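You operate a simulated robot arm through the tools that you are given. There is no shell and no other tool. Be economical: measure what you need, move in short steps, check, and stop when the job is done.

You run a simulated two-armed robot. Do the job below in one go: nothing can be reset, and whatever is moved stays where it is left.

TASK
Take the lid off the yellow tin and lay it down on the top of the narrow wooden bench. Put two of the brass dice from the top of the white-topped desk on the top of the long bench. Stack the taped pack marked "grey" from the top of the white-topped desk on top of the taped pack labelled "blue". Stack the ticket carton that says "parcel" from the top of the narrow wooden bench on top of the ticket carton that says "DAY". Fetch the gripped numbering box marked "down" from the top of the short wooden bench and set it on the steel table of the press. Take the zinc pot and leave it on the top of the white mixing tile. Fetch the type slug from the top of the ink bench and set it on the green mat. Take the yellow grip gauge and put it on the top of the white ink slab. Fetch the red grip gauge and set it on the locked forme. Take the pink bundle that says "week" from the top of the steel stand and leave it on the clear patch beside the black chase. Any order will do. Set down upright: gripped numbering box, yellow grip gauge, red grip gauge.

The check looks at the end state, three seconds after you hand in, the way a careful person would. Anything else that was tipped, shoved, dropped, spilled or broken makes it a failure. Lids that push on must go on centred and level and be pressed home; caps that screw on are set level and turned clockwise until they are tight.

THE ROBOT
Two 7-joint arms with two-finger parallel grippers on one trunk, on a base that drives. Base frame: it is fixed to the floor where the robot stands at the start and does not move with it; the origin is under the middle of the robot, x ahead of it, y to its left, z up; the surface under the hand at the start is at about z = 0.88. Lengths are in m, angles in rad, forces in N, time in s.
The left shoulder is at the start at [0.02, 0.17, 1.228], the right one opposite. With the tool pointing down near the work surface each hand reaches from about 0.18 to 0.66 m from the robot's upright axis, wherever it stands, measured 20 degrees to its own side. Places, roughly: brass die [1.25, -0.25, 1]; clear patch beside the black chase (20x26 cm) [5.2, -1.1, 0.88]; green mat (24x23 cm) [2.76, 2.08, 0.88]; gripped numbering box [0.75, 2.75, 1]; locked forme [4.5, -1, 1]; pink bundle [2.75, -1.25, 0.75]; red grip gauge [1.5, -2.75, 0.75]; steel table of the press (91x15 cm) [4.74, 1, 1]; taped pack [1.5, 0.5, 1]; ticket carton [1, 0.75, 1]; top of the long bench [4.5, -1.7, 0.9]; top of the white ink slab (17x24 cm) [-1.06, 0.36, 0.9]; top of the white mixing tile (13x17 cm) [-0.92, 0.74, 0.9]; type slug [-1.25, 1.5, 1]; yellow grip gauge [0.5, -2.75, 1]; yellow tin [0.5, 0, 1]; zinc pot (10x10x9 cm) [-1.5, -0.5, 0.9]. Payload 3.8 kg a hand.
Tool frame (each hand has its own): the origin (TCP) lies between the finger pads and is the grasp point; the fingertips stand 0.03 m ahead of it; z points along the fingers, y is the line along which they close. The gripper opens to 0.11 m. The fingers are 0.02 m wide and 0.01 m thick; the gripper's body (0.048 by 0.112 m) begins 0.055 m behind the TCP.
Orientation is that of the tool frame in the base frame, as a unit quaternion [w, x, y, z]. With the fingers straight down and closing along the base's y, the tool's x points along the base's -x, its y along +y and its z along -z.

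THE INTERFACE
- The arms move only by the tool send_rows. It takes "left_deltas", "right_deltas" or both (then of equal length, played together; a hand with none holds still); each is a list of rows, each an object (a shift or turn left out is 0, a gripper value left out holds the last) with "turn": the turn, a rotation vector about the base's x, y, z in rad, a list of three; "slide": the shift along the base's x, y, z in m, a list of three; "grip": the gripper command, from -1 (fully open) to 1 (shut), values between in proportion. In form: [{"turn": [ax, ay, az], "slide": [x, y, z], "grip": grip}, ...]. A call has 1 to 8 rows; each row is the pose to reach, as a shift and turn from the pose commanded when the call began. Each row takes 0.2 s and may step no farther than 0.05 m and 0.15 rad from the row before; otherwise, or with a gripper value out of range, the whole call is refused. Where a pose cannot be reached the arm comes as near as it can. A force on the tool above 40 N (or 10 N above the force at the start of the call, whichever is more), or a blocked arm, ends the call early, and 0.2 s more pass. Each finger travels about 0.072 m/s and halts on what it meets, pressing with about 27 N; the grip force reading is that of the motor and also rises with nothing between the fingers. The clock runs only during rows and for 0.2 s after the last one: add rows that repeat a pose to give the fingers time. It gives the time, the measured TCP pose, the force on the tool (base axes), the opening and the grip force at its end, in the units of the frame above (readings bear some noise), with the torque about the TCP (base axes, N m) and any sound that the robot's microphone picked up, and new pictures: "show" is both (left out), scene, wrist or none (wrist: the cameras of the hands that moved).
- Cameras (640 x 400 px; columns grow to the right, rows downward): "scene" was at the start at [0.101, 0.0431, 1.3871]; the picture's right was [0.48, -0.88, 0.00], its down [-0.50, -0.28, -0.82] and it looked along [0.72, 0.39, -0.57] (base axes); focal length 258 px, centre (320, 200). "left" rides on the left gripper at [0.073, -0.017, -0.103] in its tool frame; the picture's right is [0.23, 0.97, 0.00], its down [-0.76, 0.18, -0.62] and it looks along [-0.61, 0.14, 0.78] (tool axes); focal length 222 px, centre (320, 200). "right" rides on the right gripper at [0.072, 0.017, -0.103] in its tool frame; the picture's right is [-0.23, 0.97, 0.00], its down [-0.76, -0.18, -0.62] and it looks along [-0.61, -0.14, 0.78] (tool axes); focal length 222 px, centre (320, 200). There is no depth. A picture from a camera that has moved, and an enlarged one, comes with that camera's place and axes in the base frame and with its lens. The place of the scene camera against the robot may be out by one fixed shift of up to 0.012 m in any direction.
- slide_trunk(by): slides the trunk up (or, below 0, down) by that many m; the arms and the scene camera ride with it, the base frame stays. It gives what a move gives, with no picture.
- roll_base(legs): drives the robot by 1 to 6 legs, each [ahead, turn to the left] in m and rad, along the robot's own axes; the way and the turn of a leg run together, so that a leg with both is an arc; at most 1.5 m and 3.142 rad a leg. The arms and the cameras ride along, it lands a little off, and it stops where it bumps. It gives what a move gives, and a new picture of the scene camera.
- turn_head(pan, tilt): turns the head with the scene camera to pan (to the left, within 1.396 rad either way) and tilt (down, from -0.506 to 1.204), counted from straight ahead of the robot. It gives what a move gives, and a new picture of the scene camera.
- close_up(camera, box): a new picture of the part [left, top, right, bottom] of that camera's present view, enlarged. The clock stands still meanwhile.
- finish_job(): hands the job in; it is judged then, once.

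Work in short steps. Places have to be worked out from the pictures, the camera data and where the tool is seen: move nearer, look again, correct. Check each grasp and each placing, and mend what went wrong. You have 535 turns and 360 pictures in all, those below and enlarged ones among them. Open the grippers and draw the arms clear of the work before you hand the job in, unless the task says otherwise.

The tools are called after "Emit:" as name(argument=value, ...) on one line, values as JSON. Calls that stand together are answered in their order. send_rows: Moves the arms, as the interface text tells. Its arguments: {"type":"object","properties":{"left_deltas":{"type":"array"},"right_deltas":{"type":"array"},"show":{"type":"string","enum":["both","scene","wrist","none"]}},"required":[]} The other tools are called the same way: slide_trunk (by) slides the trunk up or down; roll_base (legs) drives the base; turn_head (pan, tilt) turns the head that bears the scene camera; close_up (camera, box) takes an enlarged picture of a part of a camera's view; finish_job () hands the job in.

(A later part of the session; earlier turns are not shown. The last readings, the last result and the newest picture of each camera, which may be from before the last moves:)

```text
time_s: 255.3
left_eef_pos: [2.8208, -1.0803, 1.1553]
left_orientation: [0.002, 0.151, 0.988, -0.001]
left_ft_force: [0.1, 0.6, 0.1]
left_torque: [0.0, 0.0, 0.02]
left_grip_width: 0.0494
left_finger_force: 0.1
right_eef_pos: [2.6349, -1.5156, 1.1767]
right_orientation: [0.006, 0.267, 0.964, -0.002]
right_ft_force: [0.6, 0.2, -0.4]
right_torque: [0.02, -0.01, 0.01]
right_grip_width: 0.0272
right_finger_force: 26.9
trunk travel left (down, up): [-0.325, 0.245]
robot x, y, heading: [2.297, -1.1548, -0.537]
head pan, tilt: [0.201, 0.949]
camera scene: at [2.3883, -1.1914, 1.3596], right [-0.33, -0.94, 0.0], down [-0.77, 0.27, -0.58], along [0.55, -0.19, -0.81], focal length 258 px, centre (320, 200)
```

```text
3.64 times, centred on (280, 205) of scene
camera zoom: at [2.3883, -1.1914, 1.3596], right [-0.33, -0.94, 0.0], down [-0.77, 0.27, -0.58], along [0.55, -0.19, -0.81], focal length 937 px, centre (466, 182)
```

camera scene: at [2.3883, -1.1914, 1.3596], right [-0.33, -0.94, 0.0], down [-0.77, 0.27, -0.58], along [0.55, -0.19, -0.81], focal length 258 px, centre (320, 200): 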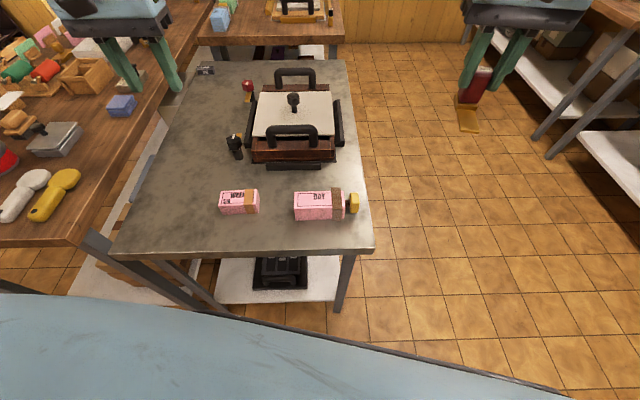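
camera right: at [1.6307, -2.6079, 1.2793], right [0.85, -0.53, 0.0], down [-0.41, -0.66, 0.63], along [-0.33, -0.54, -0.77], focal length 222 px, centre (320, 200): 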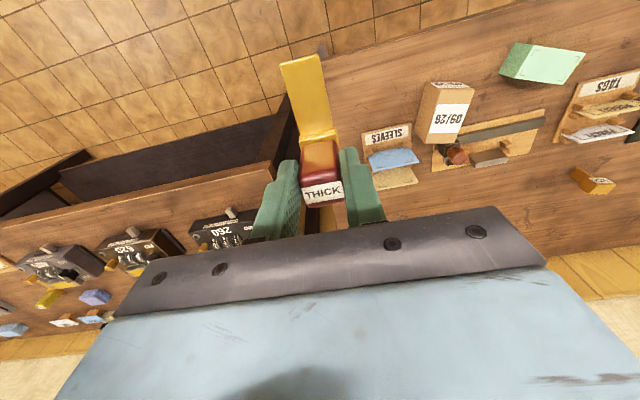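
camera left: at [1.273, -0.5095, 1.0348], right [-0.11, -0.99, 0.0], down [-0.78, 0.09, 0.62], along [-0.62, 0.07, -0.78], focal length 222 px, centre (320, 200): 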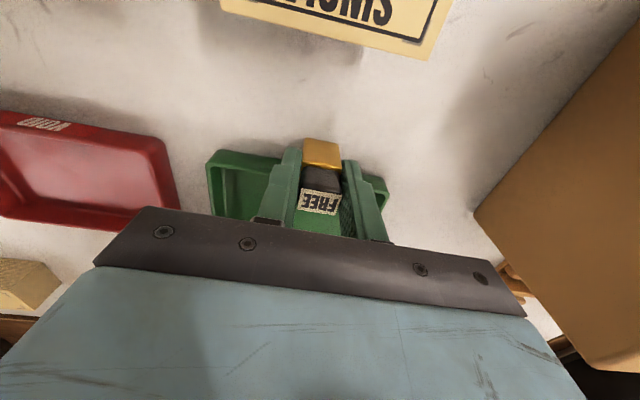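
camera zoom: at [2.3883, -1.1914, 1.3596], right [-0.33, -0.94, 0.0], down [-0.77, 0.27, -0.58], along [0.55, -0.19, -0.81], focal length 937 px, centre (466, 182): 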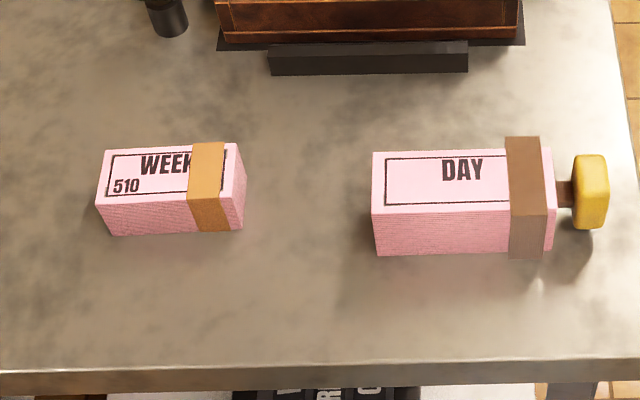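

WEEK's top centre ≈(2.777, −1.131), long axis across. I turn the left hand about +92° while moving over it.

Emit:
send_rows(left_deltas=[{"turn": [0, 0, 0.148], "slide": [-0.005, -0.006, 0], "grip": -0.2}, {"turn": [0, 0, 0.296], "slide": [-0.01, -0.012, 0]}, {"turn": [0, 0, 0.444], "slide": [-0.015, -0.018, 0]}, {"turn": [0, 0, 0.592], "slide": [-0.02, -0.024, 0]}, {"turn": [0, 0, 0.74], "slide": [-0.025, -0.03, 0]}, {"turn": [0, 0, 0.888], "slide": [-0.03, -0.036, 0]}, {"turn": [0, 0, 1.036], "slide": [-0.037, -0.043, 0]}, {"turn": [0, 0, 1.184], "slide": [-0.044, -0.05, 0]}], show="none")

Emit:
send_rows(left_deltas=[{"turn": [0, 0, 0.14], "slide": [0, 0, -0.03]}, {"turn": [0, 0, 0.28], "slide": [0, 0, -0.06]}, {"turn": [0, 0, 0.42], "slide": [0, 0, -0.1]}], show="wrist")

```text
time_s: 257.1
left_eef_pos: [2.7761, -1.1298, 1.1541]
left_orientation: [0.001, -0.427, 0.904, 0.0]
left_ft_force: [-1.2, -0.6, 0.0]
left_torque: [0.02, 0.0, -0.01]
left_grip_width: 0.066
left_finger_force: 0.0
right_eef_pos: [2.635, -1.5157, 1.1771]
right_orientation: [0.006, 0.266, 0.964, -0.001]
right_ft_force: [0.9, -0.9, -2.0]
right_torque: [-0.01, 0.02, -0.02]
right_grip_width: 0.027
right_finger_force: 27.4
trunk travel left (down, up): [-0.325, 0.245]
robot x, y, heading: [2.2991, -1.1584, -0.541]
head pan, tilt: [0.201, 0.949]
```

```text
time_s: 257.9
left_eef_pos: [2.777, -1.1291, 1.0536]
left_orientation: [0.001, -0.606, 0.795, 0.0]
left_ft_force: [-0.3, 0.2, 0.1]
left_torque: [0.0, -0.02, -0.01]
left_grip_width: 0.066
left_finger_force: 0.1
right_eef_pos: [2.6374, -1.516, 1.1755]
right_orientation: [0.006, 0.267, 0.964, -0.002]
right_ft_force: [0.4, 0.1, -0.4]
right_torque: [0.03, 0.03, 0.01]
right_grip_width: 0.0272
right_finger_force: 26.9
trunk travel left (down, up): [-0.325, 0.245]
robot x, y, heading: [2.2978, -1.1599, -0.536]
head pan, tilt: [0.201, 0.949]
camera left: at [2.7744, -1.205, 1.1573], right [-1.0, 0.04, 0.0], down [0.03, 0.78, 0.62], along [0.02, 0.62, -0.78], focal length 222 px, centre (320, 200)
```

left: 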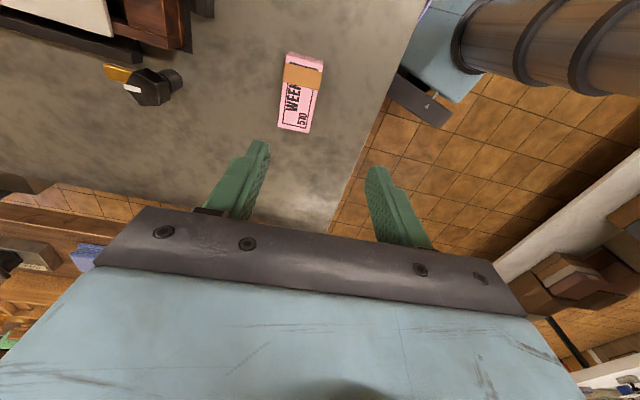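

Refined centre (2.80, −1.14). I shift and lower to 0.93, then recheck height.

Emit:
send_rows(left_deltas=[{"slide": [0.022, -0.011, -0.03]}, {"slide": [0.022, -0.011, -0.08]}, {"slide": [0.022, -0.011, -0.12]}], show="wrist")

Emit:
close_up(camera="scene", box=[180, 120, 340, 240])

```text
time_s: 258.7
left_eef_pos: [2.7992, -1.1412, 0.9336]
left_orientation: [0.001, -0.606, 0.796, 0.001]
left_ft_force: [0.7, 1.1, -0.2]
left_torque: [0.0, 0.02, -0.02]
left_grip_width: 0.0658
left_finger_force: 0.1
right_eef_pos: [2.6376, -1.5154, 1.1752]
right_orientation: [0.006, 0.266, 0.964, -0.001]
right_ft_force: [-0.4, -0.6, -0.7]
right_torque: [-0.02, 0.01, -0.01]
right_grip_width: 0.0271
right_finger_force: 26.1
trunk travel left (down, up): [-0.325, 0.245]
robot x, y, heading: [2.2999, -1.1611, -0.539]
head pan, tilt: [0.201, 0.949]
camera left: at [2.7963, -1.2163, 1.0375], right [-1.0, 0.04, 0.0], down [0.03, 0.78, 0.62], along [0.03, 0.62, -0.78], focal length 222 px, centre (320, 200)
```

left: 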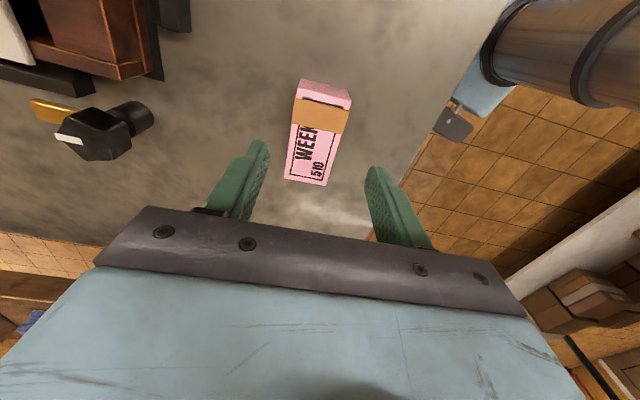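

```text
3.33 times, centred on (260, 180) of scene
camera zoom: at [2.3893, -1.1916, 1.3594], right [-0.33, -0.94, 0.0], down [-0.77, 0.27, -0.58], along [0.55, -0.19, -0.81], focal length 859 px, centre (520, 267)
```

zoom: 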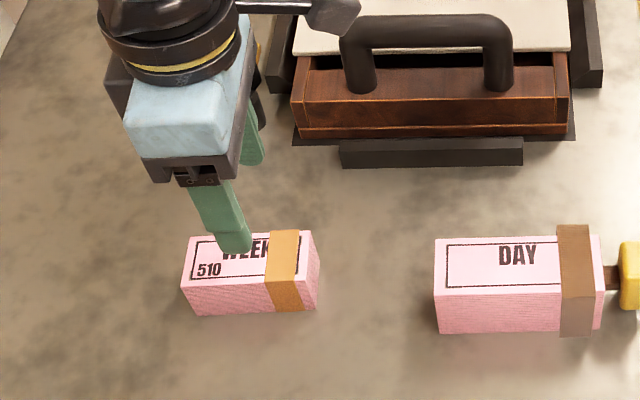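

The bundle's top is lower, about z 0.83, centre (2.803, −1.136). I descend to 0.855 and check again.

Emit:
send_rows(left_deltas=[{"slide": [0.003, 0.004, -0.03]}, {"slide": [0.003, 0.004, -0.06]}, {"slide": [0.003, 0.004, -0.078]}], show="wrist")

Emit:
close_up(camera="scene", box=[180, 120, 340, 240])

```text
time_s: 259.5
left_eef_pos: [2.7976, -1.1237, 0.8816]
left_orientation: [0.001, -0.605, 0.796, 0.0]
left_ft_force: [-0.1, -0.5, -0.5]
left_torque: [-0.02, -0.01, -0.01]
left_grip_width: 0.0659
left_finger_force: 0.1
left hand out of reach, approached as far as the arm can: row 2, 3
right_eef_pos: [2.6349, -1.5154, 1.1756]
right_orientation: [0.006, 0.266, 0.964, -0.002]
right_ft_force: [-0.4, 0.9, -0.3]
right_torque: [-0.03, 0.01, -0.02]
right_grip_width: 0.0271
right_finger_force: 27.1
trunk travel left (down, up): [-0.325, 0.245]
robot x, y, heading: [2.3001, -1.1566, -0.541]
head pan, tilt: [0.201, 0.949]
camera left: at [2.795, -1.1984, 0.9846], right [-1.0, 0.04, 0.0], down [0.03, 0.78, 0.62], along [0.03, 0.62, -0.78], focal length 222 px, centre (320, 200)
```

left: 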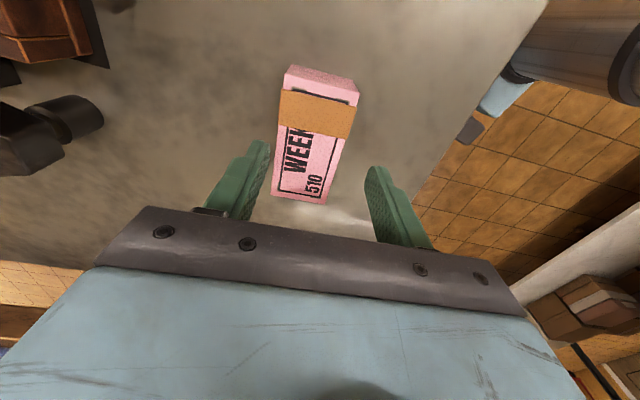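

```text
3.33 times, centred on (260, 180) of scene
camera zoom: at [2.3886, -1.1915, 1.3595], right [-0.33, -0.94, 0.0], down [-0.77, 0.27, -0.58], along [0.55, -0.19, -0.81], focal length 859 px, centre (520, 267)
```

zoom: 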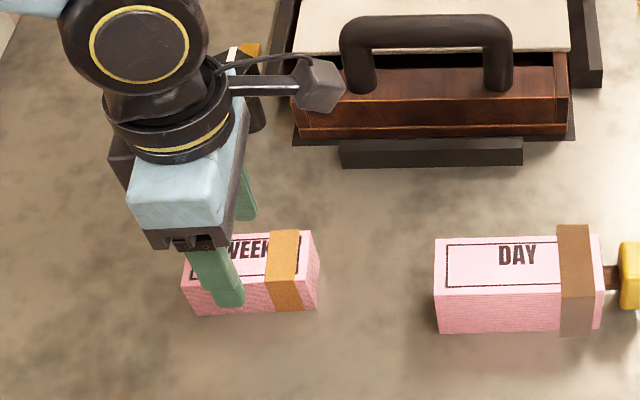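

Reach limit again; the trunk can help. I raise the left hand 12 cm, lower the trunk 12 cm, and look again.

Emit:
send_rows(left_deltas=[{"slide": [0, -0.005, 0.04]}, {"slide": [0.002, -0.01, 0.08]}, {"slide": [0.004, -0.013, 0.12]}], show="none")

Emit:
slide_trunk(by=-0.12)

Emit:
send_rows(left_deltas=[{"slide": [0, 0, -0.01]}], show="wrist")

```text
time_s: 260.3
left_eef_pos: [2.8008, -1.1342, 1.0009]
left_orientation: [0.002, -0.606, 0.796, 0.0]
left_ft_force: [0.9, -0.1, 0.3]
left_torque: [0.01, -0.03, 0.0]
left_grip_width: 0.066
left_finger_force: 0.1
right_eef_pos: [2.6347, -1.5152, 1.1762]
right_orientation: [0.007, 0.266, 0.964, -0.002]
right_ft_force: [-0.1, 0.4, -0.3]
right_torque: [-0.01, 0.01, -0.01]
right_grip_width: 0.0273
right_finger_force: 27.3
trunk travel left (down, up): [-0.325, 0.245]
robot x, y, heading: [2.2966, -1.154, -0.54]
head pan, tilt: [0.201, 0.949]
```

```text
time_s: 261.8
left_eef_pos: [2.8017, -1.1347, 0.8818]
left_orientation: [0.002, -0.605, 0.796, 0.0]
left_ft_force: [0.4, 0.1, -0.3]
left_torque: [-0.01, 0.0, -0.06]
left_grip_width: 0.0658
left_finger_force: 0.1
right_eef_pos: [2.6355, -1.5151, 1.0559]
right_orientation: [0.007, 0.267, 0.964, -0.001]
right_ft_force: [-0.4, -0.4, -0.9]
right_torque: [0.0, 0.0, -0.03]
right_grip_width: 0.0272
right_finger_force: 26.7
trunk travel left (down, up): [-0.205, 0.365]
robot x, y, heading: [2.301, -1.1572, -0.539]
head pan, tilt: [0.201, 0.949]
```

```text
time_s: 262.2
left_eef_pos: [2.802, -1.1355, 0.8709]
left_orientation: [0.0, -0.605, 0.796, 0.001]
left_ft_force: [0.2, 0.6, -0.3]
left_torque: [0.01, 0.01, -0.03]
left_grip_width: 0.0659
left_finger_force: 0.0
right_eef_pos: [2.6351, -1.516, 1.0557]
right_orientation: [0.006, 0.266, 0.964, -0.002]
right_ft_force: [0.3, 0.3, -1.0]
right_torque: [-0.03, -0.03, -0.01]
right_grip_width: 0.0272
right_finger_force: 27.1
trunk travel left (down, up): [-0.205, 0.365]
robot x, y, heading: [2.2978, -1.157, -0.537]
head pan, tilt: [0.201, 0.949]
camera left: at [2.7992, -1.21, 0.9747], right [-1.0, 0.04, 0.0], down [0.03, 0.78, 0.62], along [0.03, 0.62, -0.78], focal length 222 px, centre (320, 200)
```

left: 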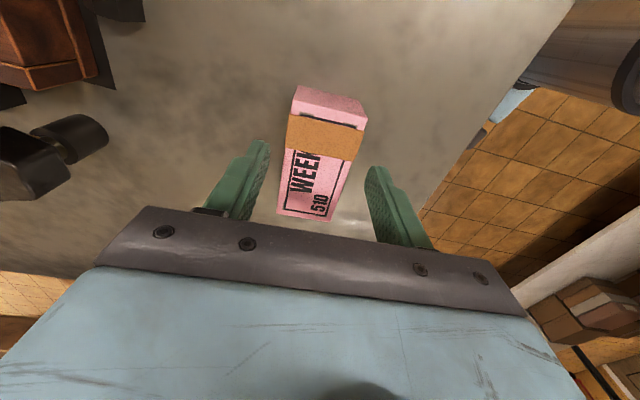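

The bundle is centred between the fingers. I lower 3 cm and close.

Emit:
send_rows(left_deltas=[{"slide": [0.001, 0.003, -0.015]}, {"slide": [0.001, 0.003, -0.03]}, {"slide": [0.001, 0.003, -0.03], "grip": 0.5}, {"slide": [0.001, 0.003, -0.03], "grip": 1}, {"slide": [0.001, 0.003, -0.03], "grip": 1}], show="wrist")

```text
time_s: 263.4
left_eef_pos: [2.8027, -1.1317, 0.8412]
left_orientation: [0.0, -0.606, 0.796, 0.0]
left_ft_force: [0.1, 0.3, 0.3]
left_torque: [0.1, -0.01, -0.04]
left_grip_width: 0.0457
left_finger_force: 27.5
right_eef_pos: [2.6357, -1.515, 1.0556]
right_orientation: [0.005, 0.266, 0.964, -0.002]
right_ft_force: [0.8, -0.3, -0.6]
right_torque: [0.03, 0.0, 0.02]
right_grip_width: 0.0269
right_finger_force: 27.1
trunk travel left (down, up): [-0.205, 0.365]
robot x, y, heading: [2.2996, -1.1558, -0.538]
head pan, tilt: [0.201, 0.949]
camera left: at [2.7997, -1.207, 0.9444], right [-1.0, 0.04, 0.0], down [0.03, 0.78, 0.62], along [0.03, 0.62, -0.78], focal length 222 px, centre (320, 200)
```

left: 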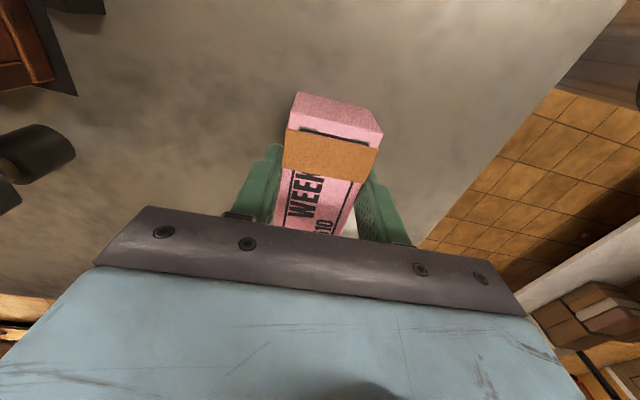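

Held (46 mm). I raise the trunk and hand, then drive round to the aisle left of the composing bench.

Emit:
slide_trunk(by=0.12)

Emit:
send_rows(left_deltas=[{"slide": [0, 0, 0.05]}, {"slide": [0, 0, 0.1]}, {"slide": [0, 0, 0.15]}, {"slide": [0, 0, 0.19]}], show="none")

Emit:
roll_base(legs=[[0, 2.008], [1.5, 0], [0, -1.784]])

Emit:
turn_head(pan=-0.1, tilt=0.35)

```text
time_s: 264.9
left_eef_pos: [2.8024, -1.1316, 0.9594]
left_orientation: [0.0, -0.605, 0.796, 0.001]
left_ft_force: [0.3, 0.2, -1.4]
left_torque: [-0.01, 0.0, 0.01]
left_grip_width: 0.0456
left_finger_force: 26.8
right_eef_pos: [2.6357, -1.5143, 1.1746]
right_orientation: [0.005, 0.267, 0.964, -0.002]
right_ft_force: [0.8, 0.4, -0.9]
right_torque: [-0.02, 0.0, -0.01]
right_grip_width: 0.0271
right_finger_force: 27.4
trunk travel left (down, up): [-0.325, 0.245]
robot x, y, heading: [2.3012, -1.1588, -0.54]
head pan, tilt: [0.201, 0.949]
```

```text
time_s: 265.9
left_eef_pos: [2.8019, -1.1317, 1.1526]
left_orientation: [0.002, -0.605, 0.796, 0.001]
left_ft_force: [0.2, 0.1, -1.7]
left_torque: [0.01, 0.01, 0.02]
left_grip_width: 0.0456
left_finger_force: 27.3
right_eef_pos: [2.6358, -1.5176, 1.1762]
right_orientation: [0.005, 0.267, 0.964, -0.001]
right_ft_force: [0.1, -0.3, 0.0]
right_torque: [0.0, -0.02, 0.02]
right_grip_width: 0.027
right_finger_force: 26.7
trunk travel left (down, up): [-0.325, 0.245]
robot x, y, heading: [2.2977, -1.1588, -0.539]
head pan, tilt: [0.201, 0.949]
```

```text
time_s: 282.4
left_eef_pos: [2.9193, 0.4789, 1.1496]
left_orientation: [0.001, -0.696, 0.718, 0.001]
left_ft_force: [-0.5, 0.6, -0.7]
left_torque: [0.01, -0.04, 0.0]
left_grip_width: 0.0456
left_finger_force: 27.1
right_eef_pos: [2.8494, 0.0669, 1.1762]
right_orientation: [0.006, 0.15, 0.989, 0.0]
right_ft_force: [-0.3, -0.5, -0.5]
right_torque: [-0.03, 0.0, 0.04]
right_grip_width: 0.0271
right_finger_force: 26.9
trunk travel left (down, up): [-0.325, 0.245]
robot x, y, heading: [2.4352, 0.331, -0.303]
head pan, tilt: [0.201, 0.949]
camera scene: at [2.5321, 0.321, 1.3595], right [-0.1, -1.0, 0.0], down [-0.81, 0.08, -0.58], along [0.58, -0.06, -0.81], focal length 258 px, centre (320, 200)
```

scene: 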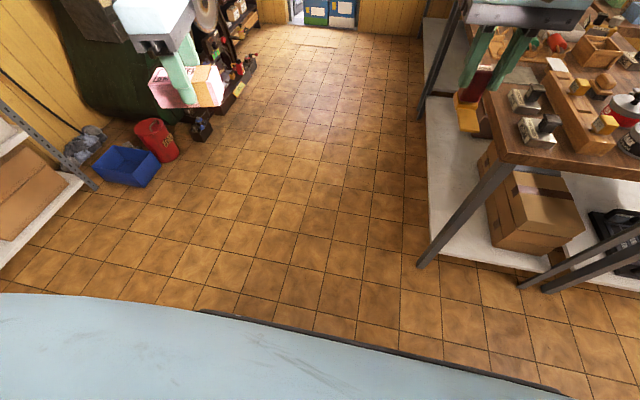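

```text
time_s: 283.4
left_eef_pos: [2.9198, 0.4788, 1.1508]
left_orientation: [0.0, -0.696, 0.718, 0.001]
left_ft_force: [0.2, -1.0, -1.8]
left_torque: [-0.02, 0.0, 0.03]
left_grip_width: 0.0456
left_finger_force: 26.5
right_eef_pos: [2.8488, 0.0667, 1.1765]
right_orientation: [0.006, 0.148, 0.989, 0.0]
right_ft_force: [0.1, 0.1, 0.5]
right_torque: [0.0, 0.04, 0.03]
right_grip_width: 0.0272
right_finger_force: 27.3
trunk travel left (down, up): [-0.325, 0.245]
robot x, y, heading: [2.4351, 0.3315, -0.299]
head pan, tilt: [-0.099, 0.351]
camera scene: at [2.5456, 0.2922, 1.4106], right [-0.39, -0.92, 0.0], down [-0.32, 0.13, -0.94], along [0.87, -0.36, -0.34], focal length 258 px, centre (320, 200)
```

scene: 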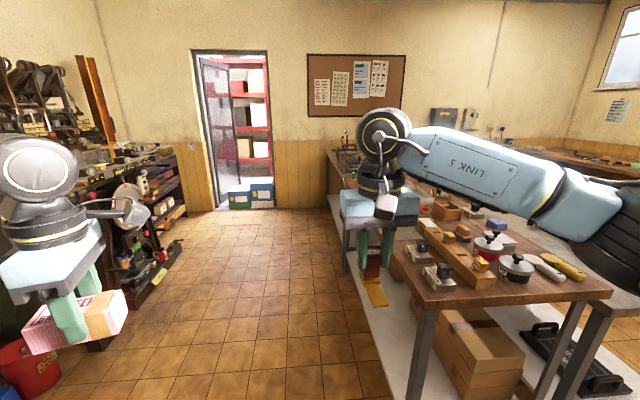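

Clear. I drive down the aisle to about (4.3, −0.25) and turn to face the bench.

Emit:
roll_base(legs=[[1.45, 0], [0.5, 0], [0, -1.6]])

Emit:
turn_head(pan=0.0, tilt=0.6)

Emit:
turn_head(pan=0.7, tilt=0.5)

```text
time_s: 297.0
left_eef_pos: [4.4448, -0.7349, 1.1512]
left_orientation: [0.0, 0.02, 1.0, 0.0]
left_ft_force: [-0.5, 0.1, -1.6]
left_torque: [-0.01, 0.02, 0.03]
left_grip_width: 0.0454
left_finger_force: 27.4
right_eef_pos: [4.0326, -0.6574, 1.1763]
right_orientation: [0.004, 0.807, 0.59, -0.005]
right_ft_force: [-0.4, -0.5, -0.8]
right_torque: [-0.01, -0.04, 0.0]
right_grip_width: 0.0273
right_finger_force: 27.2
trunk travel left (down, up): [-0.325, 0.245]
robot x, y, heading: [4.3051, -0.2468, -1.881]
head pan, tilt: [-0.099, 0.351]
camera scene: at [4.2633, -0.3536, 1.4107], right [-0.92, 0.4, 0.0], down [0.14, 0.32, -0.94], along [-0.37, -0.86, -0.34], focal length 258 px, centre (320, 200)
```

scene: 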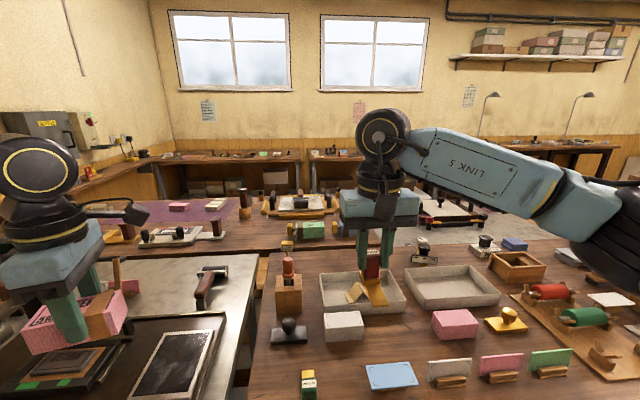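

```text
time_s: 297.8
left_eef_pos: [4.444, -0.7324, 1.1507]
left_orientation: [0.0, 0.02, 1.0, 0.001]
left_ft_force: [0.2, -0.6, -0.8]
left_torque: [-0.01, 0.0, -0.03]
left_grip_width: 0.0455
left_finger_force: 26.7
right_eef_pos: [4.0327, -0.6577, 1.1757]
right_orientation: [0.004, 0.807, 0.59, -0.006]
right_ft_force: [-0.6, 0.1, -0.7]
right_torque: [-0.01, 0.0, -0.03]
right_grip_width: 0.0271
right_finger_force: 27.3
trunk travel left (down, up): [-0.325, 0.245]
robot x, y, heading: [4.3042, -0.2492, -1.875]
head pan, tilt: [0.0, 0.6]
camera scene: at [4.2736, -0.3524, 1.388], right [-0.95, 0.3, 0.0], down [0.17, 0.54, -0.83], along [-0.25, -0.79, -0.56], focal length 258 px, centre (320, 200)
```

scene: 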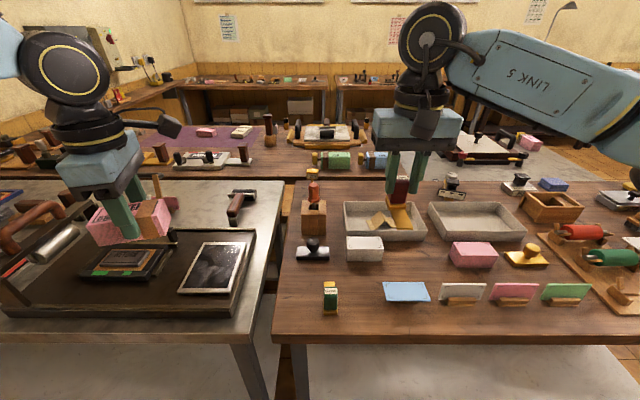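

```text
time_s: 298.9
left_eef_pos: [4.4437, -0.7337, 1.1495]
left_orientation: [0.001, 0.019, 1.0, 0.0]
left_ft_force: [-0.4, -0.5, -0.7]
left_torque: [0.0, -0.01, -0.02]
left_grip_width: 0.0457
left_finger_force: 26.7
right_eef_pos: [4.032, -0.6587, 1.1767]
right_orientation: [0.004, 0.807, 0.59, -0.005]
right_ft_force: [0.0, 0.1, -0.6]
right_torque: [-0.02, -0.01, 0.0]
right_grip_width: 0.0271
right_finger_force: 27.7
trunk travel left (down, up): [-0.325, 0.245]
robot x, y, heading: [4.3067, -0.2484, -1.881]
head pan, tilt: [0.7, 0.499]
camera scene: at [4.3351, -0.3524, 1.397], right [-0.93, -0.38, 0.0], down [-0.18, 0.44, -0.88], along [0.33, -0.81, -0.48], focal length 258 px, centre (320, 200)
```

scene: 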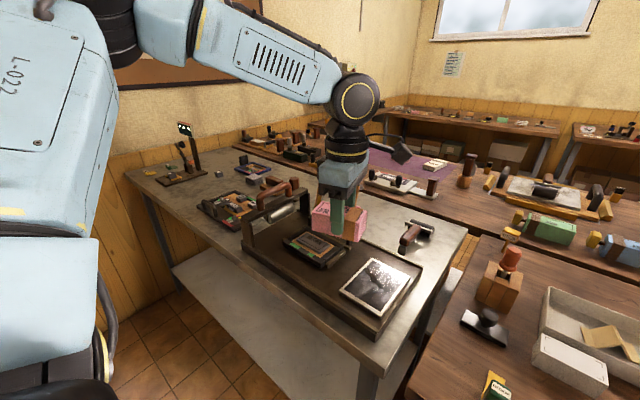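

I zoom on the forme tray and on the patch by the black chase.

Emit:
close_up(camera="scene", box=[110, 140, 310, 265])

Emit:
close_up(camera="scene", box=[230, 180, 470, 340])

```text
3.20 times, centred on (210, 202) of scene
camera zoom: at [4.3351, -0.3524, 1.397], right [-0.93, -0.38, 0.0], down [-0.18, 0.44, -0.88], along [0.33, -0.81, -0.48], focal length 825 px, centre (672, 192)
```

zoom: 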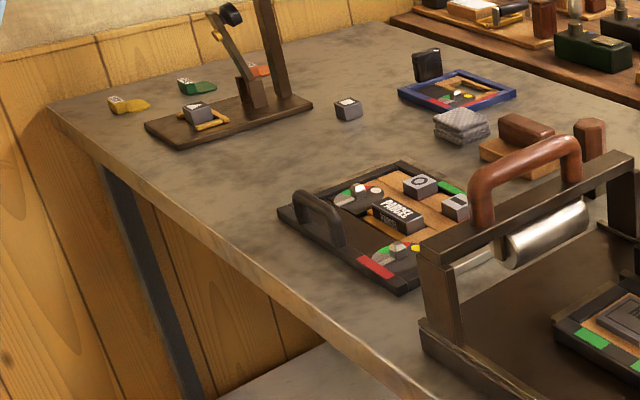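

```text
2.50 times, centred on (350, 260) of scene
camera zoom: at [4.3351, -0.3524, 1.397], right [-0.93, -0.38, 0.0], down [-0.18, 0.44, -0.88], along [0.33, -0.81, -0.48], focal length 644 px, centre (245, 50)
```

zoom: 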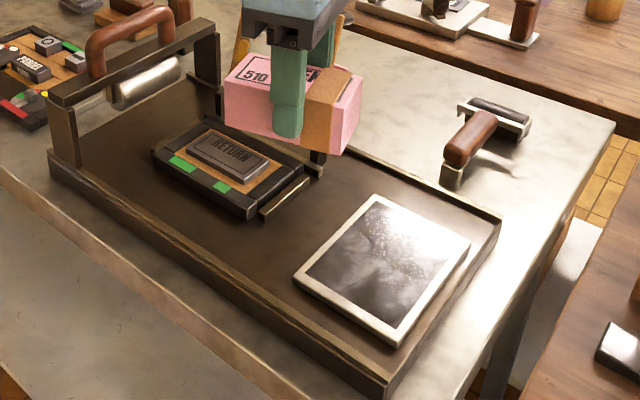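

The locked forme ("RETURN" block, ≈4.588,−0.915) lies in the proof press bed; the patch (5.2,−1.1) is beyond the open chase. I shift the robot to (4.88,−0.45) so the right arm faces the forme.

Emit:
roll_base(legs=[[0, 1.54], [0.605, 0], [0, -1.56]])

Emit:
turn_head(pan=-0.35, tilt=0.85)

Emit:
close_up(camera="scene", box=[220, 100, 420, 240])

```text
time_s: 309.8
left_eef_pos: [5.0029, -0.9358, 1.1495]
left_orientation: [0.001, 0.027, 1.0, 0.001]
left_ft_force: [-0.1, -1.1, -1.6]
left_torque: [-0.01, -0.01, 0.0]
left_grip_width: 0.0453
left_finger_force: 27.0
right_eef_pos: [4.5931, -0.8557, 1.1759]
right_orientation: [0.004, 0.812, 0.584, -0.005]
right_ft_force: [0.4, -0.3, 0.1]
right_torque: [-0.02, -0.03, -0.02]
right_grip_width: 0.027
right_finger_force: 27.0
trunk travel left (down, up): [-0.325, 0.245]
robot x, y, heading: [4.8753, -0.4485, -1.892]
head pan, tilt: [0.7, 0.499]
camera scene: at [4.9001, -0.553, 1.397], right [-0.93, -0.37, 0.0], down [-0.18, 0.45, -0.88], along [0.32, -0.82, -0.48], focal length 258 px, centre (320, 200)
```

scene: 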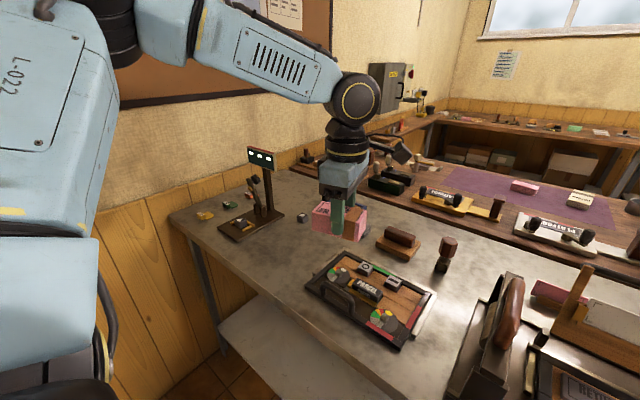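

```text
time_s: 311.1
left_eef_pos: [5.0023, -0.9368, 1.1502]
left_orientation: [0.001, 0.027, 1.0, 0.0]
left_ft_force: [0.2, 0.5, -0.2]
left_torque: [0.04, -0.02, 0.01]
left_grip_width: 0.0455
left_finger_force: 27.1
right_eef_pos: [4.5927, -0.8552, 1.176]
right_orientation: [0.003, 0.811, 0.585, -0.005]
right_ft_force: [0.4, -0.3, -0.7]
right_torque: [0.02, 0.03, -0.04]
right_grip_width: 0.0272
right_finger_force: 27.2
trunk travel left (down, up): [-0.325, 0.245]
robot x, y, heading: [4.8746, -0.4476, -1.891]
head pan, tilt: [-0.351, 0.85]
camera scene: at [4.818, -0.5295, 1.367], right [-0.78, 0.62, 0.0], down [0.47, 0.59, -0.66], along [-0.41, -0.52, -0.75], focal length 258 px, centre (320, 200)
```

scene: 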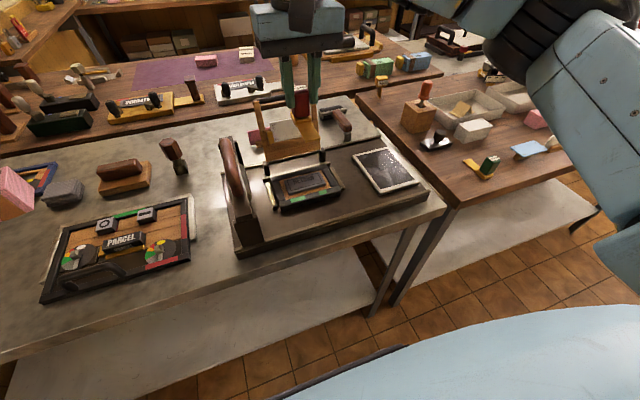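

```text
2.86 times, centred on (320, 170) of scene
camera zoom: at [4.818, -0.5295, 1.367], right [-0.78, 0.62, 0.0], down [0.47, 0.59, -0.66], along [-0.41, -0.52, -0.75], focal length 736 px, centre (320, 286)
```

zoom: 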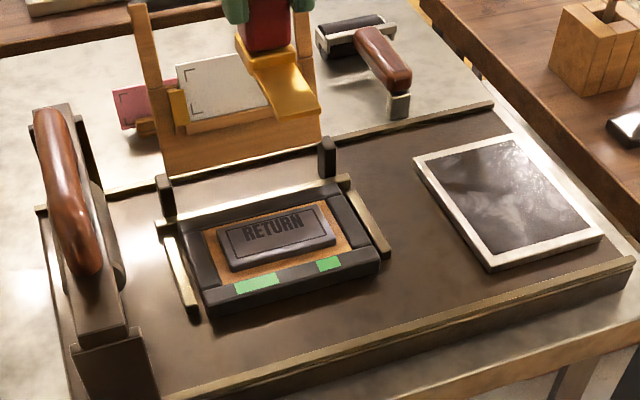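

Forme block: centre (4.577, −0.886), top ≈0.94, long axis along the bench. I turn the right hand −90° so the gauge's foot lies along it, and move above.

Emit:
send_rows(right_deltas=[{"turn": [0, 0, -0.145], "slide": [-0.005, -0.003, 0]}, {"turn": [0, 0, -0.29], "slide": [-0.01, -0.006, 0]}, {"turn": [0, 0, -0.435], "slide": [-0.015, -0.009, 0]}, {"turn": [0, 0, -0.58], "slide": [-0.02, -0.012, 0]}, {"turn": [0, 0, -0.725], "slide": [-0.025, -0.015, 0]}, {"turn": [0, 0, -0.87], "slide": [-0.03, -0.018, 0]}, {"turn": [0, 0, -1.015], "slide": [-0.035, -0.021, 0]}, {"turn": [0, 0, -1.16], "slide": [-0.039, -0.023, 0]}], show="none")

Emit:
send_rows(right_deltas=[{"turn": [0, 0, -0.14], "slide": [0, 0, -0.03]}, {"turn": [0, 0, -0.28], "slide": [0, 0, -0.06]}, {"turn": [0, 0, -0.41], "slide": [0, 0, -0.09]}], show="wrist")

Emit:
close_up(camera="scene", box=[220, 100, 420, 240])

```text
time_s: 312.9
left_eef_pos: [5.0031, -0.9358, 1.1504]
left_orientation: [0.001, 0.027, 1.0, 0.0]
left_ft_force: [0.1, 0.1, -1.2]
left_torque: [0.0, 0.05, -0.02]
left_grip_width: 0.0456
left_finger_force: 27.4
right_eef_pos: [4.5551, -0.8768, 1.1757]
right_orientation: [0.0, 0.999, 0.043, -0.006]
right_ft_force: [-0.4, -0.3, -0.6]
right_torque: [-0.04, -0.01, 0.04]
right_grip_width: 0.0268
right_finger_force: 26.9
trunk travel left (down, up): [-0.325, 0.245]
robot x, y, heading: [4.8707, -0.4494, -1.896]
head pan, tilt: [-0.351, 0.85]
```

```text
time_s: 313.7
left_eef_pos: [5.0043, -0.9365, 1.1508]
left_orientation: [0.001, 0.028, 1.0, 0.001]
left_ft_force: [0.5, -0.5, -0.9]
left_torque: [0.0, 0.02, -0.02]
left_grip_width: 0.0456
left_finger_force: 26.6
right_eef_pos: [4.5525, -0.8774, 1.0855]
right_orientation: [-0.001, 0.987, -0.161, -0.006]
right_ft_force: [0.2, -0.4, -0.3]
right_torque: [0.01, -0.05, -0.02]
right_grip_width: 0.0271
right_finger_force: 26.9
trunk travel left (down, up): [-0.325, 0.245]
robot x, y, heading: [4.8726, -0.446, -1.892]
head pan, tilt: [-0.351, 0.85]
camera right: at [4.6187, -0.9174, 1.1885], right [-0.53, -0.85, 0.0], down [-0.66, 0.41, 0.63], along [-0.54, 0.33, -0.77], focal length 222 px, centre (320, 200)
```

right: 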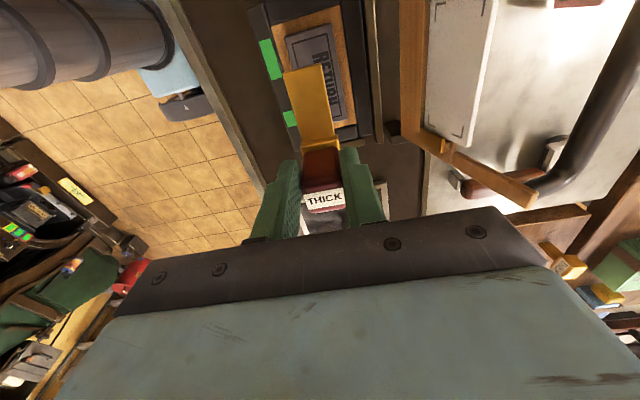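

```text
2.86 times, centred on (320, 170) of scene
camera zoom: at [4.8177, -0.5297, 1.367], right [-0.78, 0.62, 0.0], down [0.47, 0.59, -0.66], along [-0.41, -0.52, -0.75], focal length 736 px, centre (320, 286)
```

zoom: 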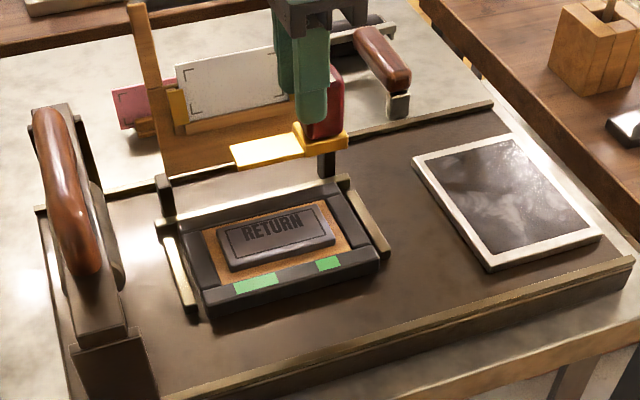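

The gauge sits ~8° off; I trim position (+6,−6 mm), turn +0.12 and lower close to the block.

Emit:
send_rows(right_deltas=[{"turn": [0, 0, 0.06], "slide": [0.004, -0.004, -0.02]}, {"turn": [0, 0, 0.12], "slide": [0.006, -0.006, -0.05]}, {"turn": [0, 0, 0.12], "slide": [0.006, -0.006, -0.075]}], show="wrist")

Emit:
close_up(camera="scene", box=[250, 120, 390, 220])

```text
time_s: 314.5
left_eef_pos: [5.0037, -0.936, 1.1501]
left_orientation: [0.001, 0.027, 1.0, 0.0]
left_ft_force: [0.0, -0.1, -1.3]
left_torque: [-0.02, 0.02, 0.01]
left_grip_width: 0.0456
left_finger_force: 27.1
right_eef_pos: [4.5591, -0.8839, 1.0105]
right_orientation: [0.0, 0.995, -0.1, -0.006]
right_ft_force: [-0.7, -0.8, -0.1]
right_torque: [0.02, -0.01, 0.0]
right_grip_width: 0.0272
right_finger_force: 27.4
trunk travel left (down, up): [-0.325, 0.245]
robot x, y, heading: [4.8674, -0.4504, -1.894]
head pan, tilt: [-0.351, 0.85]
camera right: at [4.6291, -0.9146, 1.1135], right [-0.42, -0.91, 0.0], down [-0.7, 0.32, 0.63], along [-0.58, 0.26, -0.77], focal length 222 px, centre (320, 200)
```

right: 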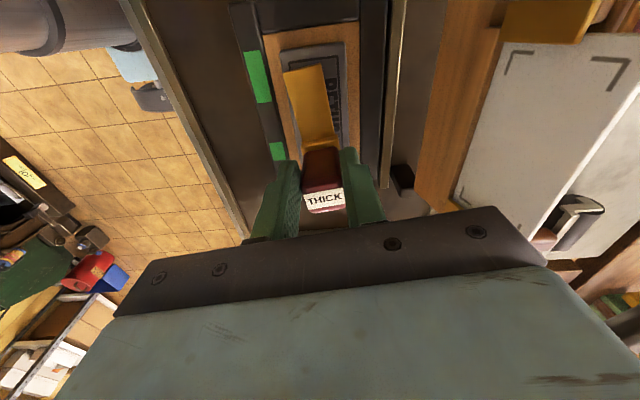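

```text
4.00 times, centred on (320, 170) of scene
camera zoom: at [4.8178, -0.5296, 1.367], right [-0.78, 0.62, 0.0], down [0.47, 0.59, -0.66], along [-0.41, -0.52, -0.75], focal length 1031 px, centre (320, 320)
```

zoom: 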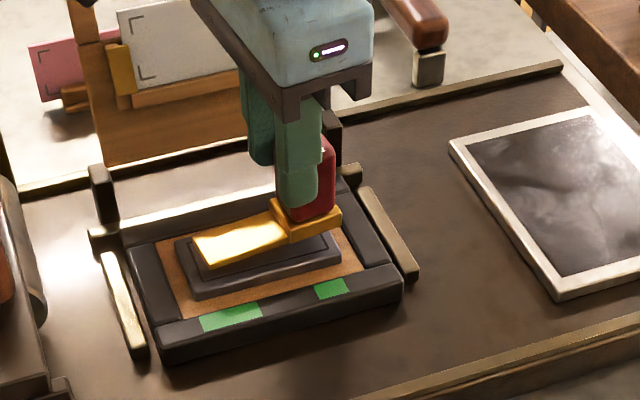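

Well placed. I nudge 5 mm along the block and lower to contact.

Emit:
send_rows(right_deltas=[{"slide": [0.005, -0.002, -0.004]}, {"slide": [0.005, -0.002, -0.008]}, {"slide": [0.005, -0.002, -0.012]}, {"slide": [0.005, -0.002, -0.015]}, {"slide": [0.005, -0.002, -0.018]}], show="none")

```text
time_s: 315.7
left_eef_pos: [5.0046, -0.9338, 1.152]
left_orientation: [0.0, 0.026, 1.0, -0.002]
left_ft_force: [0.9, 0.0, -0.9]
left_torque: [0.0, 0.0, 0.01]
left_grip_width: 0.0457
left_finger_force: 26.7
right_eef_pos: [4.5661, -0.884, 0.9976]
right_orientation: [0.002, 0.995, -0.101, -0.006]
right_ft_force: [-3.5, 4.4, 31.0]
right_torque: [0.33, 0.13, 0.02]
right_grip_width: 0.0276
right_finger_force: 26.8
trunk travel left (down, up): [-0.325, 0.245]
robot x, y, heading: [4.8708, -0.4516, -1.89]
head pan, tilt: [-0.351, 0.85]
```

Contact at z≈0.998. I ease up 4 mm and check before releasing.

Emit:
send_rows(right_deltas=[{"slide": [0, 0, 0.003]}, {"slide": [0, 0, 0.003]}], show="none")

Emit:
close_up(camera="scene", box=[250, 120, 390, 220])

```text
time_s: 316.3
left_eef_pos: [5.0051, -0.9337, 1.1509]
left_orientation: [0.001, 0.027, 1.0, 0.0]
left_ft_force: [0.3, 0.2, -0.9]
left_torque: [0.0, 0.02, -0.02]
left_grip_width: 0.0454
left_finger_force: 27.2
right_eef_pos: [4.5663, -0.8852, 0.9968]
right_orientation: [0.0, 0.995, -0.1, -0.006]
right_ft_force: [-2.3, -0.2, 20.6]
right_torque: [-0.14, -0.04, -0.02]
right_grip_width: 0.0272
right_finger_force: 27.1
trunk travel left (down, up): [-0.325, 0.245]
robot x, y, heading: [4.8723, -0.4499, -1.891]
head pan, tilt: [-0.351, 0.85]
```

```text
4.00 times, centred on (320, 170) of scene
camera zoom: at [4.8187, -0.5281, 1.3671], right [-0.78, 0.62, 0.0], down [0.47, 0.59, -0.66], along [-0.41, -0.52, -0.75], focal length 1031 px, centre (320, 320)
```

zoom: 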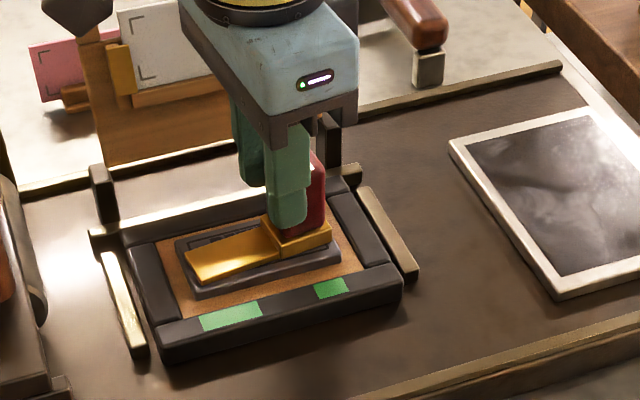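

It rests flat along the block. I ease a little more, release, and lift.

Emit:
send_rows(right_deltas=[{"slide": [0, 0, 0.002]}, {"slide": [0, 0, 0.002], "grip": 0.3}, {"slide": [0, 0, 0.002], "grip": 0.0}, {"slide": [0, 0, 0.002], "grip": 0.0}, {"slide": [0, 0, 0.04]}, {"slide": [0, 0, 0.085]}, {"slide": [0, 0, 0.13]}, {"slide": [0, 0, 0.18]}], show="none")

Emit:
close_up(camera="scene", box=[250, 120, 390, 220])

```text
time_s: 318.1
left_eef_pos: [5.005, -0.9363, 1.1503]
left_orientation: [0.001, 0.027, 1.0, 0.0]
left_ft_force: [0.4, 0.3, -1.8]
left_torque: [0.01, -0.01, 0.0]
left_grip_width: 0.0454
left_finger_force: 27.0
right_eef_pos: [4.5658, -0.8841, 1.1777]
right_orientation: [-0.001, 0.995, -0.1, -0.007]
right_ft_force: [0.8, 0.3, -1.1]
right_torque: [-0.02, 0.03, -0.01]
right_grip_width: 0.0549
right_finger_force: 0.1
trunk travel left (down, up): [-0.325, 0.245]
robot x, y, heading: [4.871, -0.4458, -1.891]
head pan, tilt: [-0.351, 0.85]
```

```text
4.00 times, centred on (320, 170) of scene
camera zoom: at [4.8187, -0.5291, 1.3671], right [-0.78, 0.62, 0.0], down [0.47, 0.59, -0.66], along [-0.41, -0.52, -0.75], focal length 1031 px, centre (320, 320)
```

zoom: 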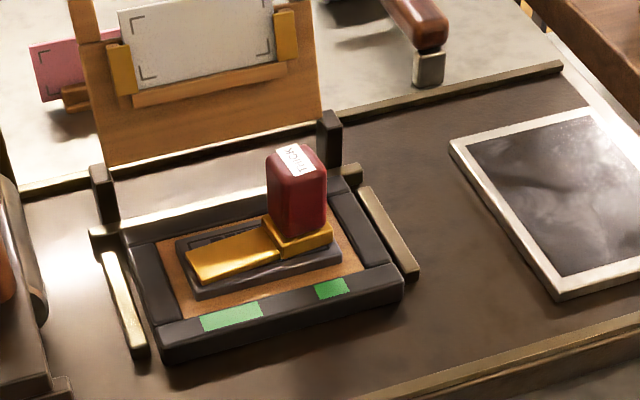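

The red gauge stands on the forme. Now I shift the robot 0.25 m along to bring the patch into the left arm's zone.

Emit:
roll_base(legs=[[0, 1.57], [0.25, 0], [0, -1.57]])

Emit:
turn_head(pan=0.4, tilt=0.8)

```text
time_s: 327.5
left_eef_pos: [5.2443, -1.0142, 1.1506]
left_orientation: [0.001, 0.021, 1.0, -0.001]
left_ft_force: [0.0, -0.6, -1.0]
left_torque: [0.02, 0.05, -0.01]
left_grip_width: 0.0457
left_finger_force: 27.3
right_eef_pos: [4.8058, -0.9682, 1.1773]
right_orientation: [0.0, 0.996, -0.094, -0.006]
right_ft_force: [-0.4, 0.9, -0.1]
right_torque: [0.02, 0.02, -0.01]
right_grip_width: 0.055
right_finger_force: 0.0
trunk travel left (down, up): [-0.325, 0.245]
robot x, y, heading: [5.1073, -0.5302, -1.883]
head pan, tilt: [-0.351, 0.85]
camera scene: at [5.0546, -0.6101, 1.367], right [-0.79, 0.62, 0.0], down [0.46, 0.59, -0.66], along [-0.41, -0.52, -0.75], focal length 258 px, centre (320, 200)
```

scene: 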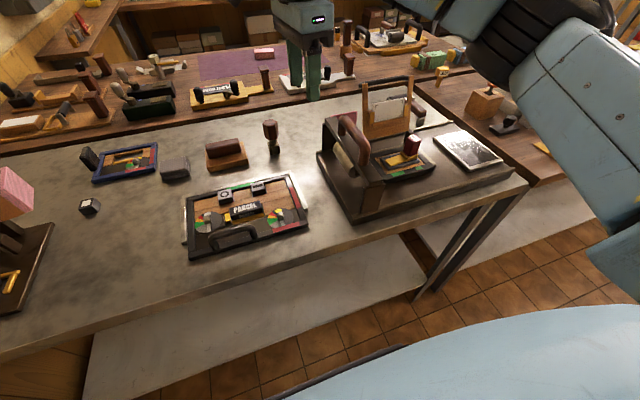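

```text
time_s: 328.6
left_eef_pos: [5.2451, -1.0141, 1.15]
left_orientation: [0.001, 0.021, 1.0, -0.001]
left_ft_force: [-0.4, 0.5, -2.1]
left_torque: [0.0, -0.01, 0.02]
left_grip_width: 0.0459
left_finger_force: 26.8
right_eef_pos: [4.8061, -0.9681, 1.1761]
right_orientation: [-0.001, 0.996, -0.094, -0.007]
right_ft_force: [-0.6, 0.3, -0.1]
right_torque: [0.01, 0.01, 0.0]
right_grip_width: 0.0551
right_finger_force: 0.0
trunk travel left (down, up): [-0.325, 0.245]
robot x, y, heading: [5.1037, -0.5323, -1.887]
head pan, tilt: [0.4, 0.799]
camera scene: at [5.1099, -0.6288, 1.371], right [-1.0, -0.09, 0.0], down [-0.06, 0.71, -0.7], along [0.06, -0.69, -0.72], focal length 258 px, centre (320, 200)
```

scene: 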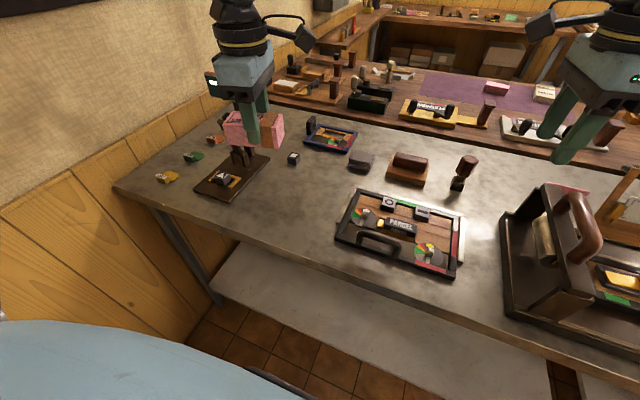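

The patch centre (5.2, −1.1) is clear between the lever stand and the chase. I move the bundle there and lower partway.

Emit:
send_rows(left_deltas=[{"slide": [-0.015, -0.03, 0]}, {"slide": [-0.03, -0.06, 0]}, {"slide": [-0.045, -0.086, -0.02]}, {"slide": [-0.045, -0.086, -0.065]}, {"slide": [-0.045, -0.086, -0.11]}, {"slide": [-0.045, -0.086, -0.155]}, {"slide": [-0.045, -0.086, -0.19]}], show="none")

Emit:
close_up(camera="scene", box=[200, 100, 400, 260])

```text
time_s: 330.2
left_eef_pos: [5.2106, -1.0893, 0.9693]
left_orientation: [0.0, 0.021, 1.0, -0.002]
left_ft_force: [0.3, 0.4, -0.6]
left_torque: [0.01, 0.0, -0.02]
left_grip_width: 0.0458
left_finger_force: 27.2
left hand out of reach, approached as far as the arm can: row 7
right_eef_pos: [4.8057, -0.969, 1.177]
right_orientation: [0.0, 0.995, -0.095, -0.007]
right_ft_force: [0.2, 0.0, -0.7]
right_torque: [0.01, 0.06, 0.03]
right_grip_width: 0.055
right_finger_force: 0.0
trunk travel left (down, up): [-0.325, 0.245]
robot x, y, heading: [5.1077, -0.5272, -1.884]
head pan, tilt: [0.4, 0.799]
```

```text
2.50 times, centred on (300, 180) of scene
camera zoom: at [5.1103, -0.6286, 1.3711], right [-1.0, -0.09, 0.0], down [-0.06, 0.71, -0.7], along [0.06, -0.69, -0.72], focal length 644 px, centre (370, 250)
```

zoom: 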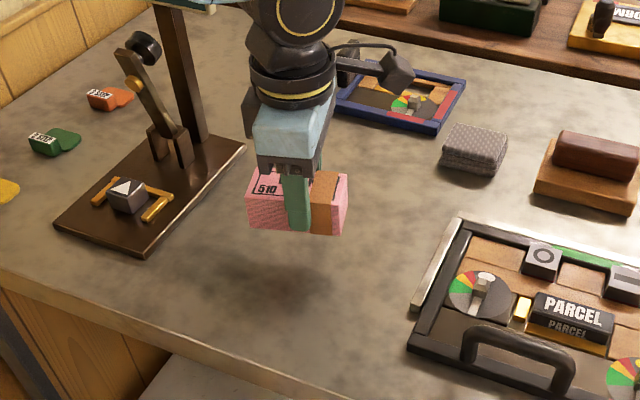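

Good spot. I use the trunk for the last descent: down 4 cm first.

Emit:
slide_trunk(by=-0.04)

Emit:
send_rows(left_deltas=[{"slide": [0, 0, -0.003]}, {"slide": [0, 0, -0.006]}], show="none")

Emit:
close_up(camera="scene", box=[200, 100, 400, 260])

```text
time_s: 331.1
left_eef_pos: [5.2096, -1.0914, 0.9293]
left_orientation: [0.0, 0.02, 1.0, -0.001]
left_ft_force: [-0.2, -0.4, -1.4]
left_torque: [-0.01, 0.0, 0.0]
left_grip_width: 0.0457
left_finger_force: 27.5
right_eef_pos: [4.8067, -0.9687, 1.1359]
right_orientation: [-0.001, 0.995, -0.095, -0.007]
right_ft_force: [0.2, -1.0, 0.3]
right_torque: [0.0, 0.0, 0.0]
right_grip_width: 0.0551
right_finger_force: 0.0
trunk travel left (down, up): [-0.285, 0.285]
robot x, y, heading: [5.1096, -0.5272, -1.882]
head pan, tilt: [0.4, 0.799]
```

```text
time_s: 331.7
left_eef_pos: [5.2115, -1.0902, 0.9254]
left_orientation: [0.0, 0.021, 1.0, 0.0]
left_ft_force: [0.1, 0.5, -0.9]
left_torque: [-0.02, 0.0, -0.05]
left_grip_width: 0.0455
left_finger_force: 27.3
left hand out of reach, approached as far as the arm can: row 2
right_eef_pos: [4.8063, -0.9688, 1.1368]
right_orientation: [0.0, 0.995, -0.095, -0.007]
right_ft_force: [0.1, 0.2, 0.7]
right_torque: [0.02, 0.01, 0.02]
right_grip_width: 0.055
right_finger_force: 0.1
trunk travel left (down, up): [-0.285, 0.285]
robot x, y, heading: [5.1065, -0.5298, -1.883]
head pan, tilt: [0.4, 0.799]
```

```text
2.50 times, centred on (300, 180) of scene
camera zoom: at [5.11, -0.6289, 1.331], right [-1.0, -0.09, 0.0], down [-0.06, 0.71, -0.7], along [0.06, -0.69, -0.72], focal length 644 px, centre (370, 250)
```

zoom: 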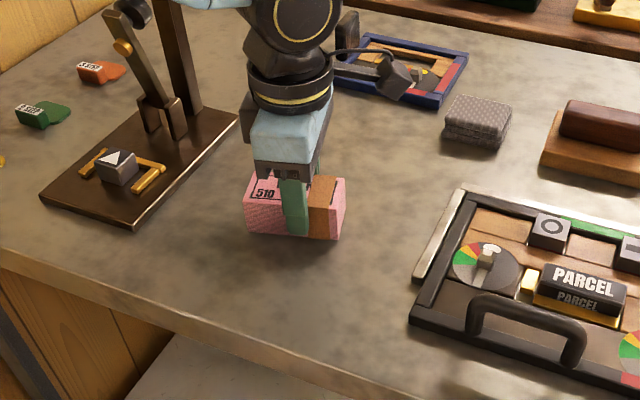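

Very close. I lower the trunk in small steps until the force rises.

Emit:
slide_trunk(by=-0.005)

```text
time_s: 332.2
left_eef_pos: [5.212, -1.0892, 0.9216]
left_orientation: [0.0, 0.021, 1.0, -0.002]
left_ft_force: [1.0, 0.7, 6.4]
left_torque: [0.2, -0.47, 0.05]
left_grip_width: 0.0458
left_finger_force: 27.2
right_eef_pos: [4.8057, -0.9695, 1.1324]
right_orientation: [0.0, 0.995, -0.096, -0.007]
right_ft_force: [-0.6, 0.3, 0.2]
right_torque: [0.0, 0.0, -0.02]
right_grip_width: 0.0549
right_finger_force: 0.0
trunk travel left (down, up): [-0.28, 0.29]
robot x, y, heading: [5.1096, -0.5246, -1.885]
head pan, tilt: [0.4, 0.799]
```

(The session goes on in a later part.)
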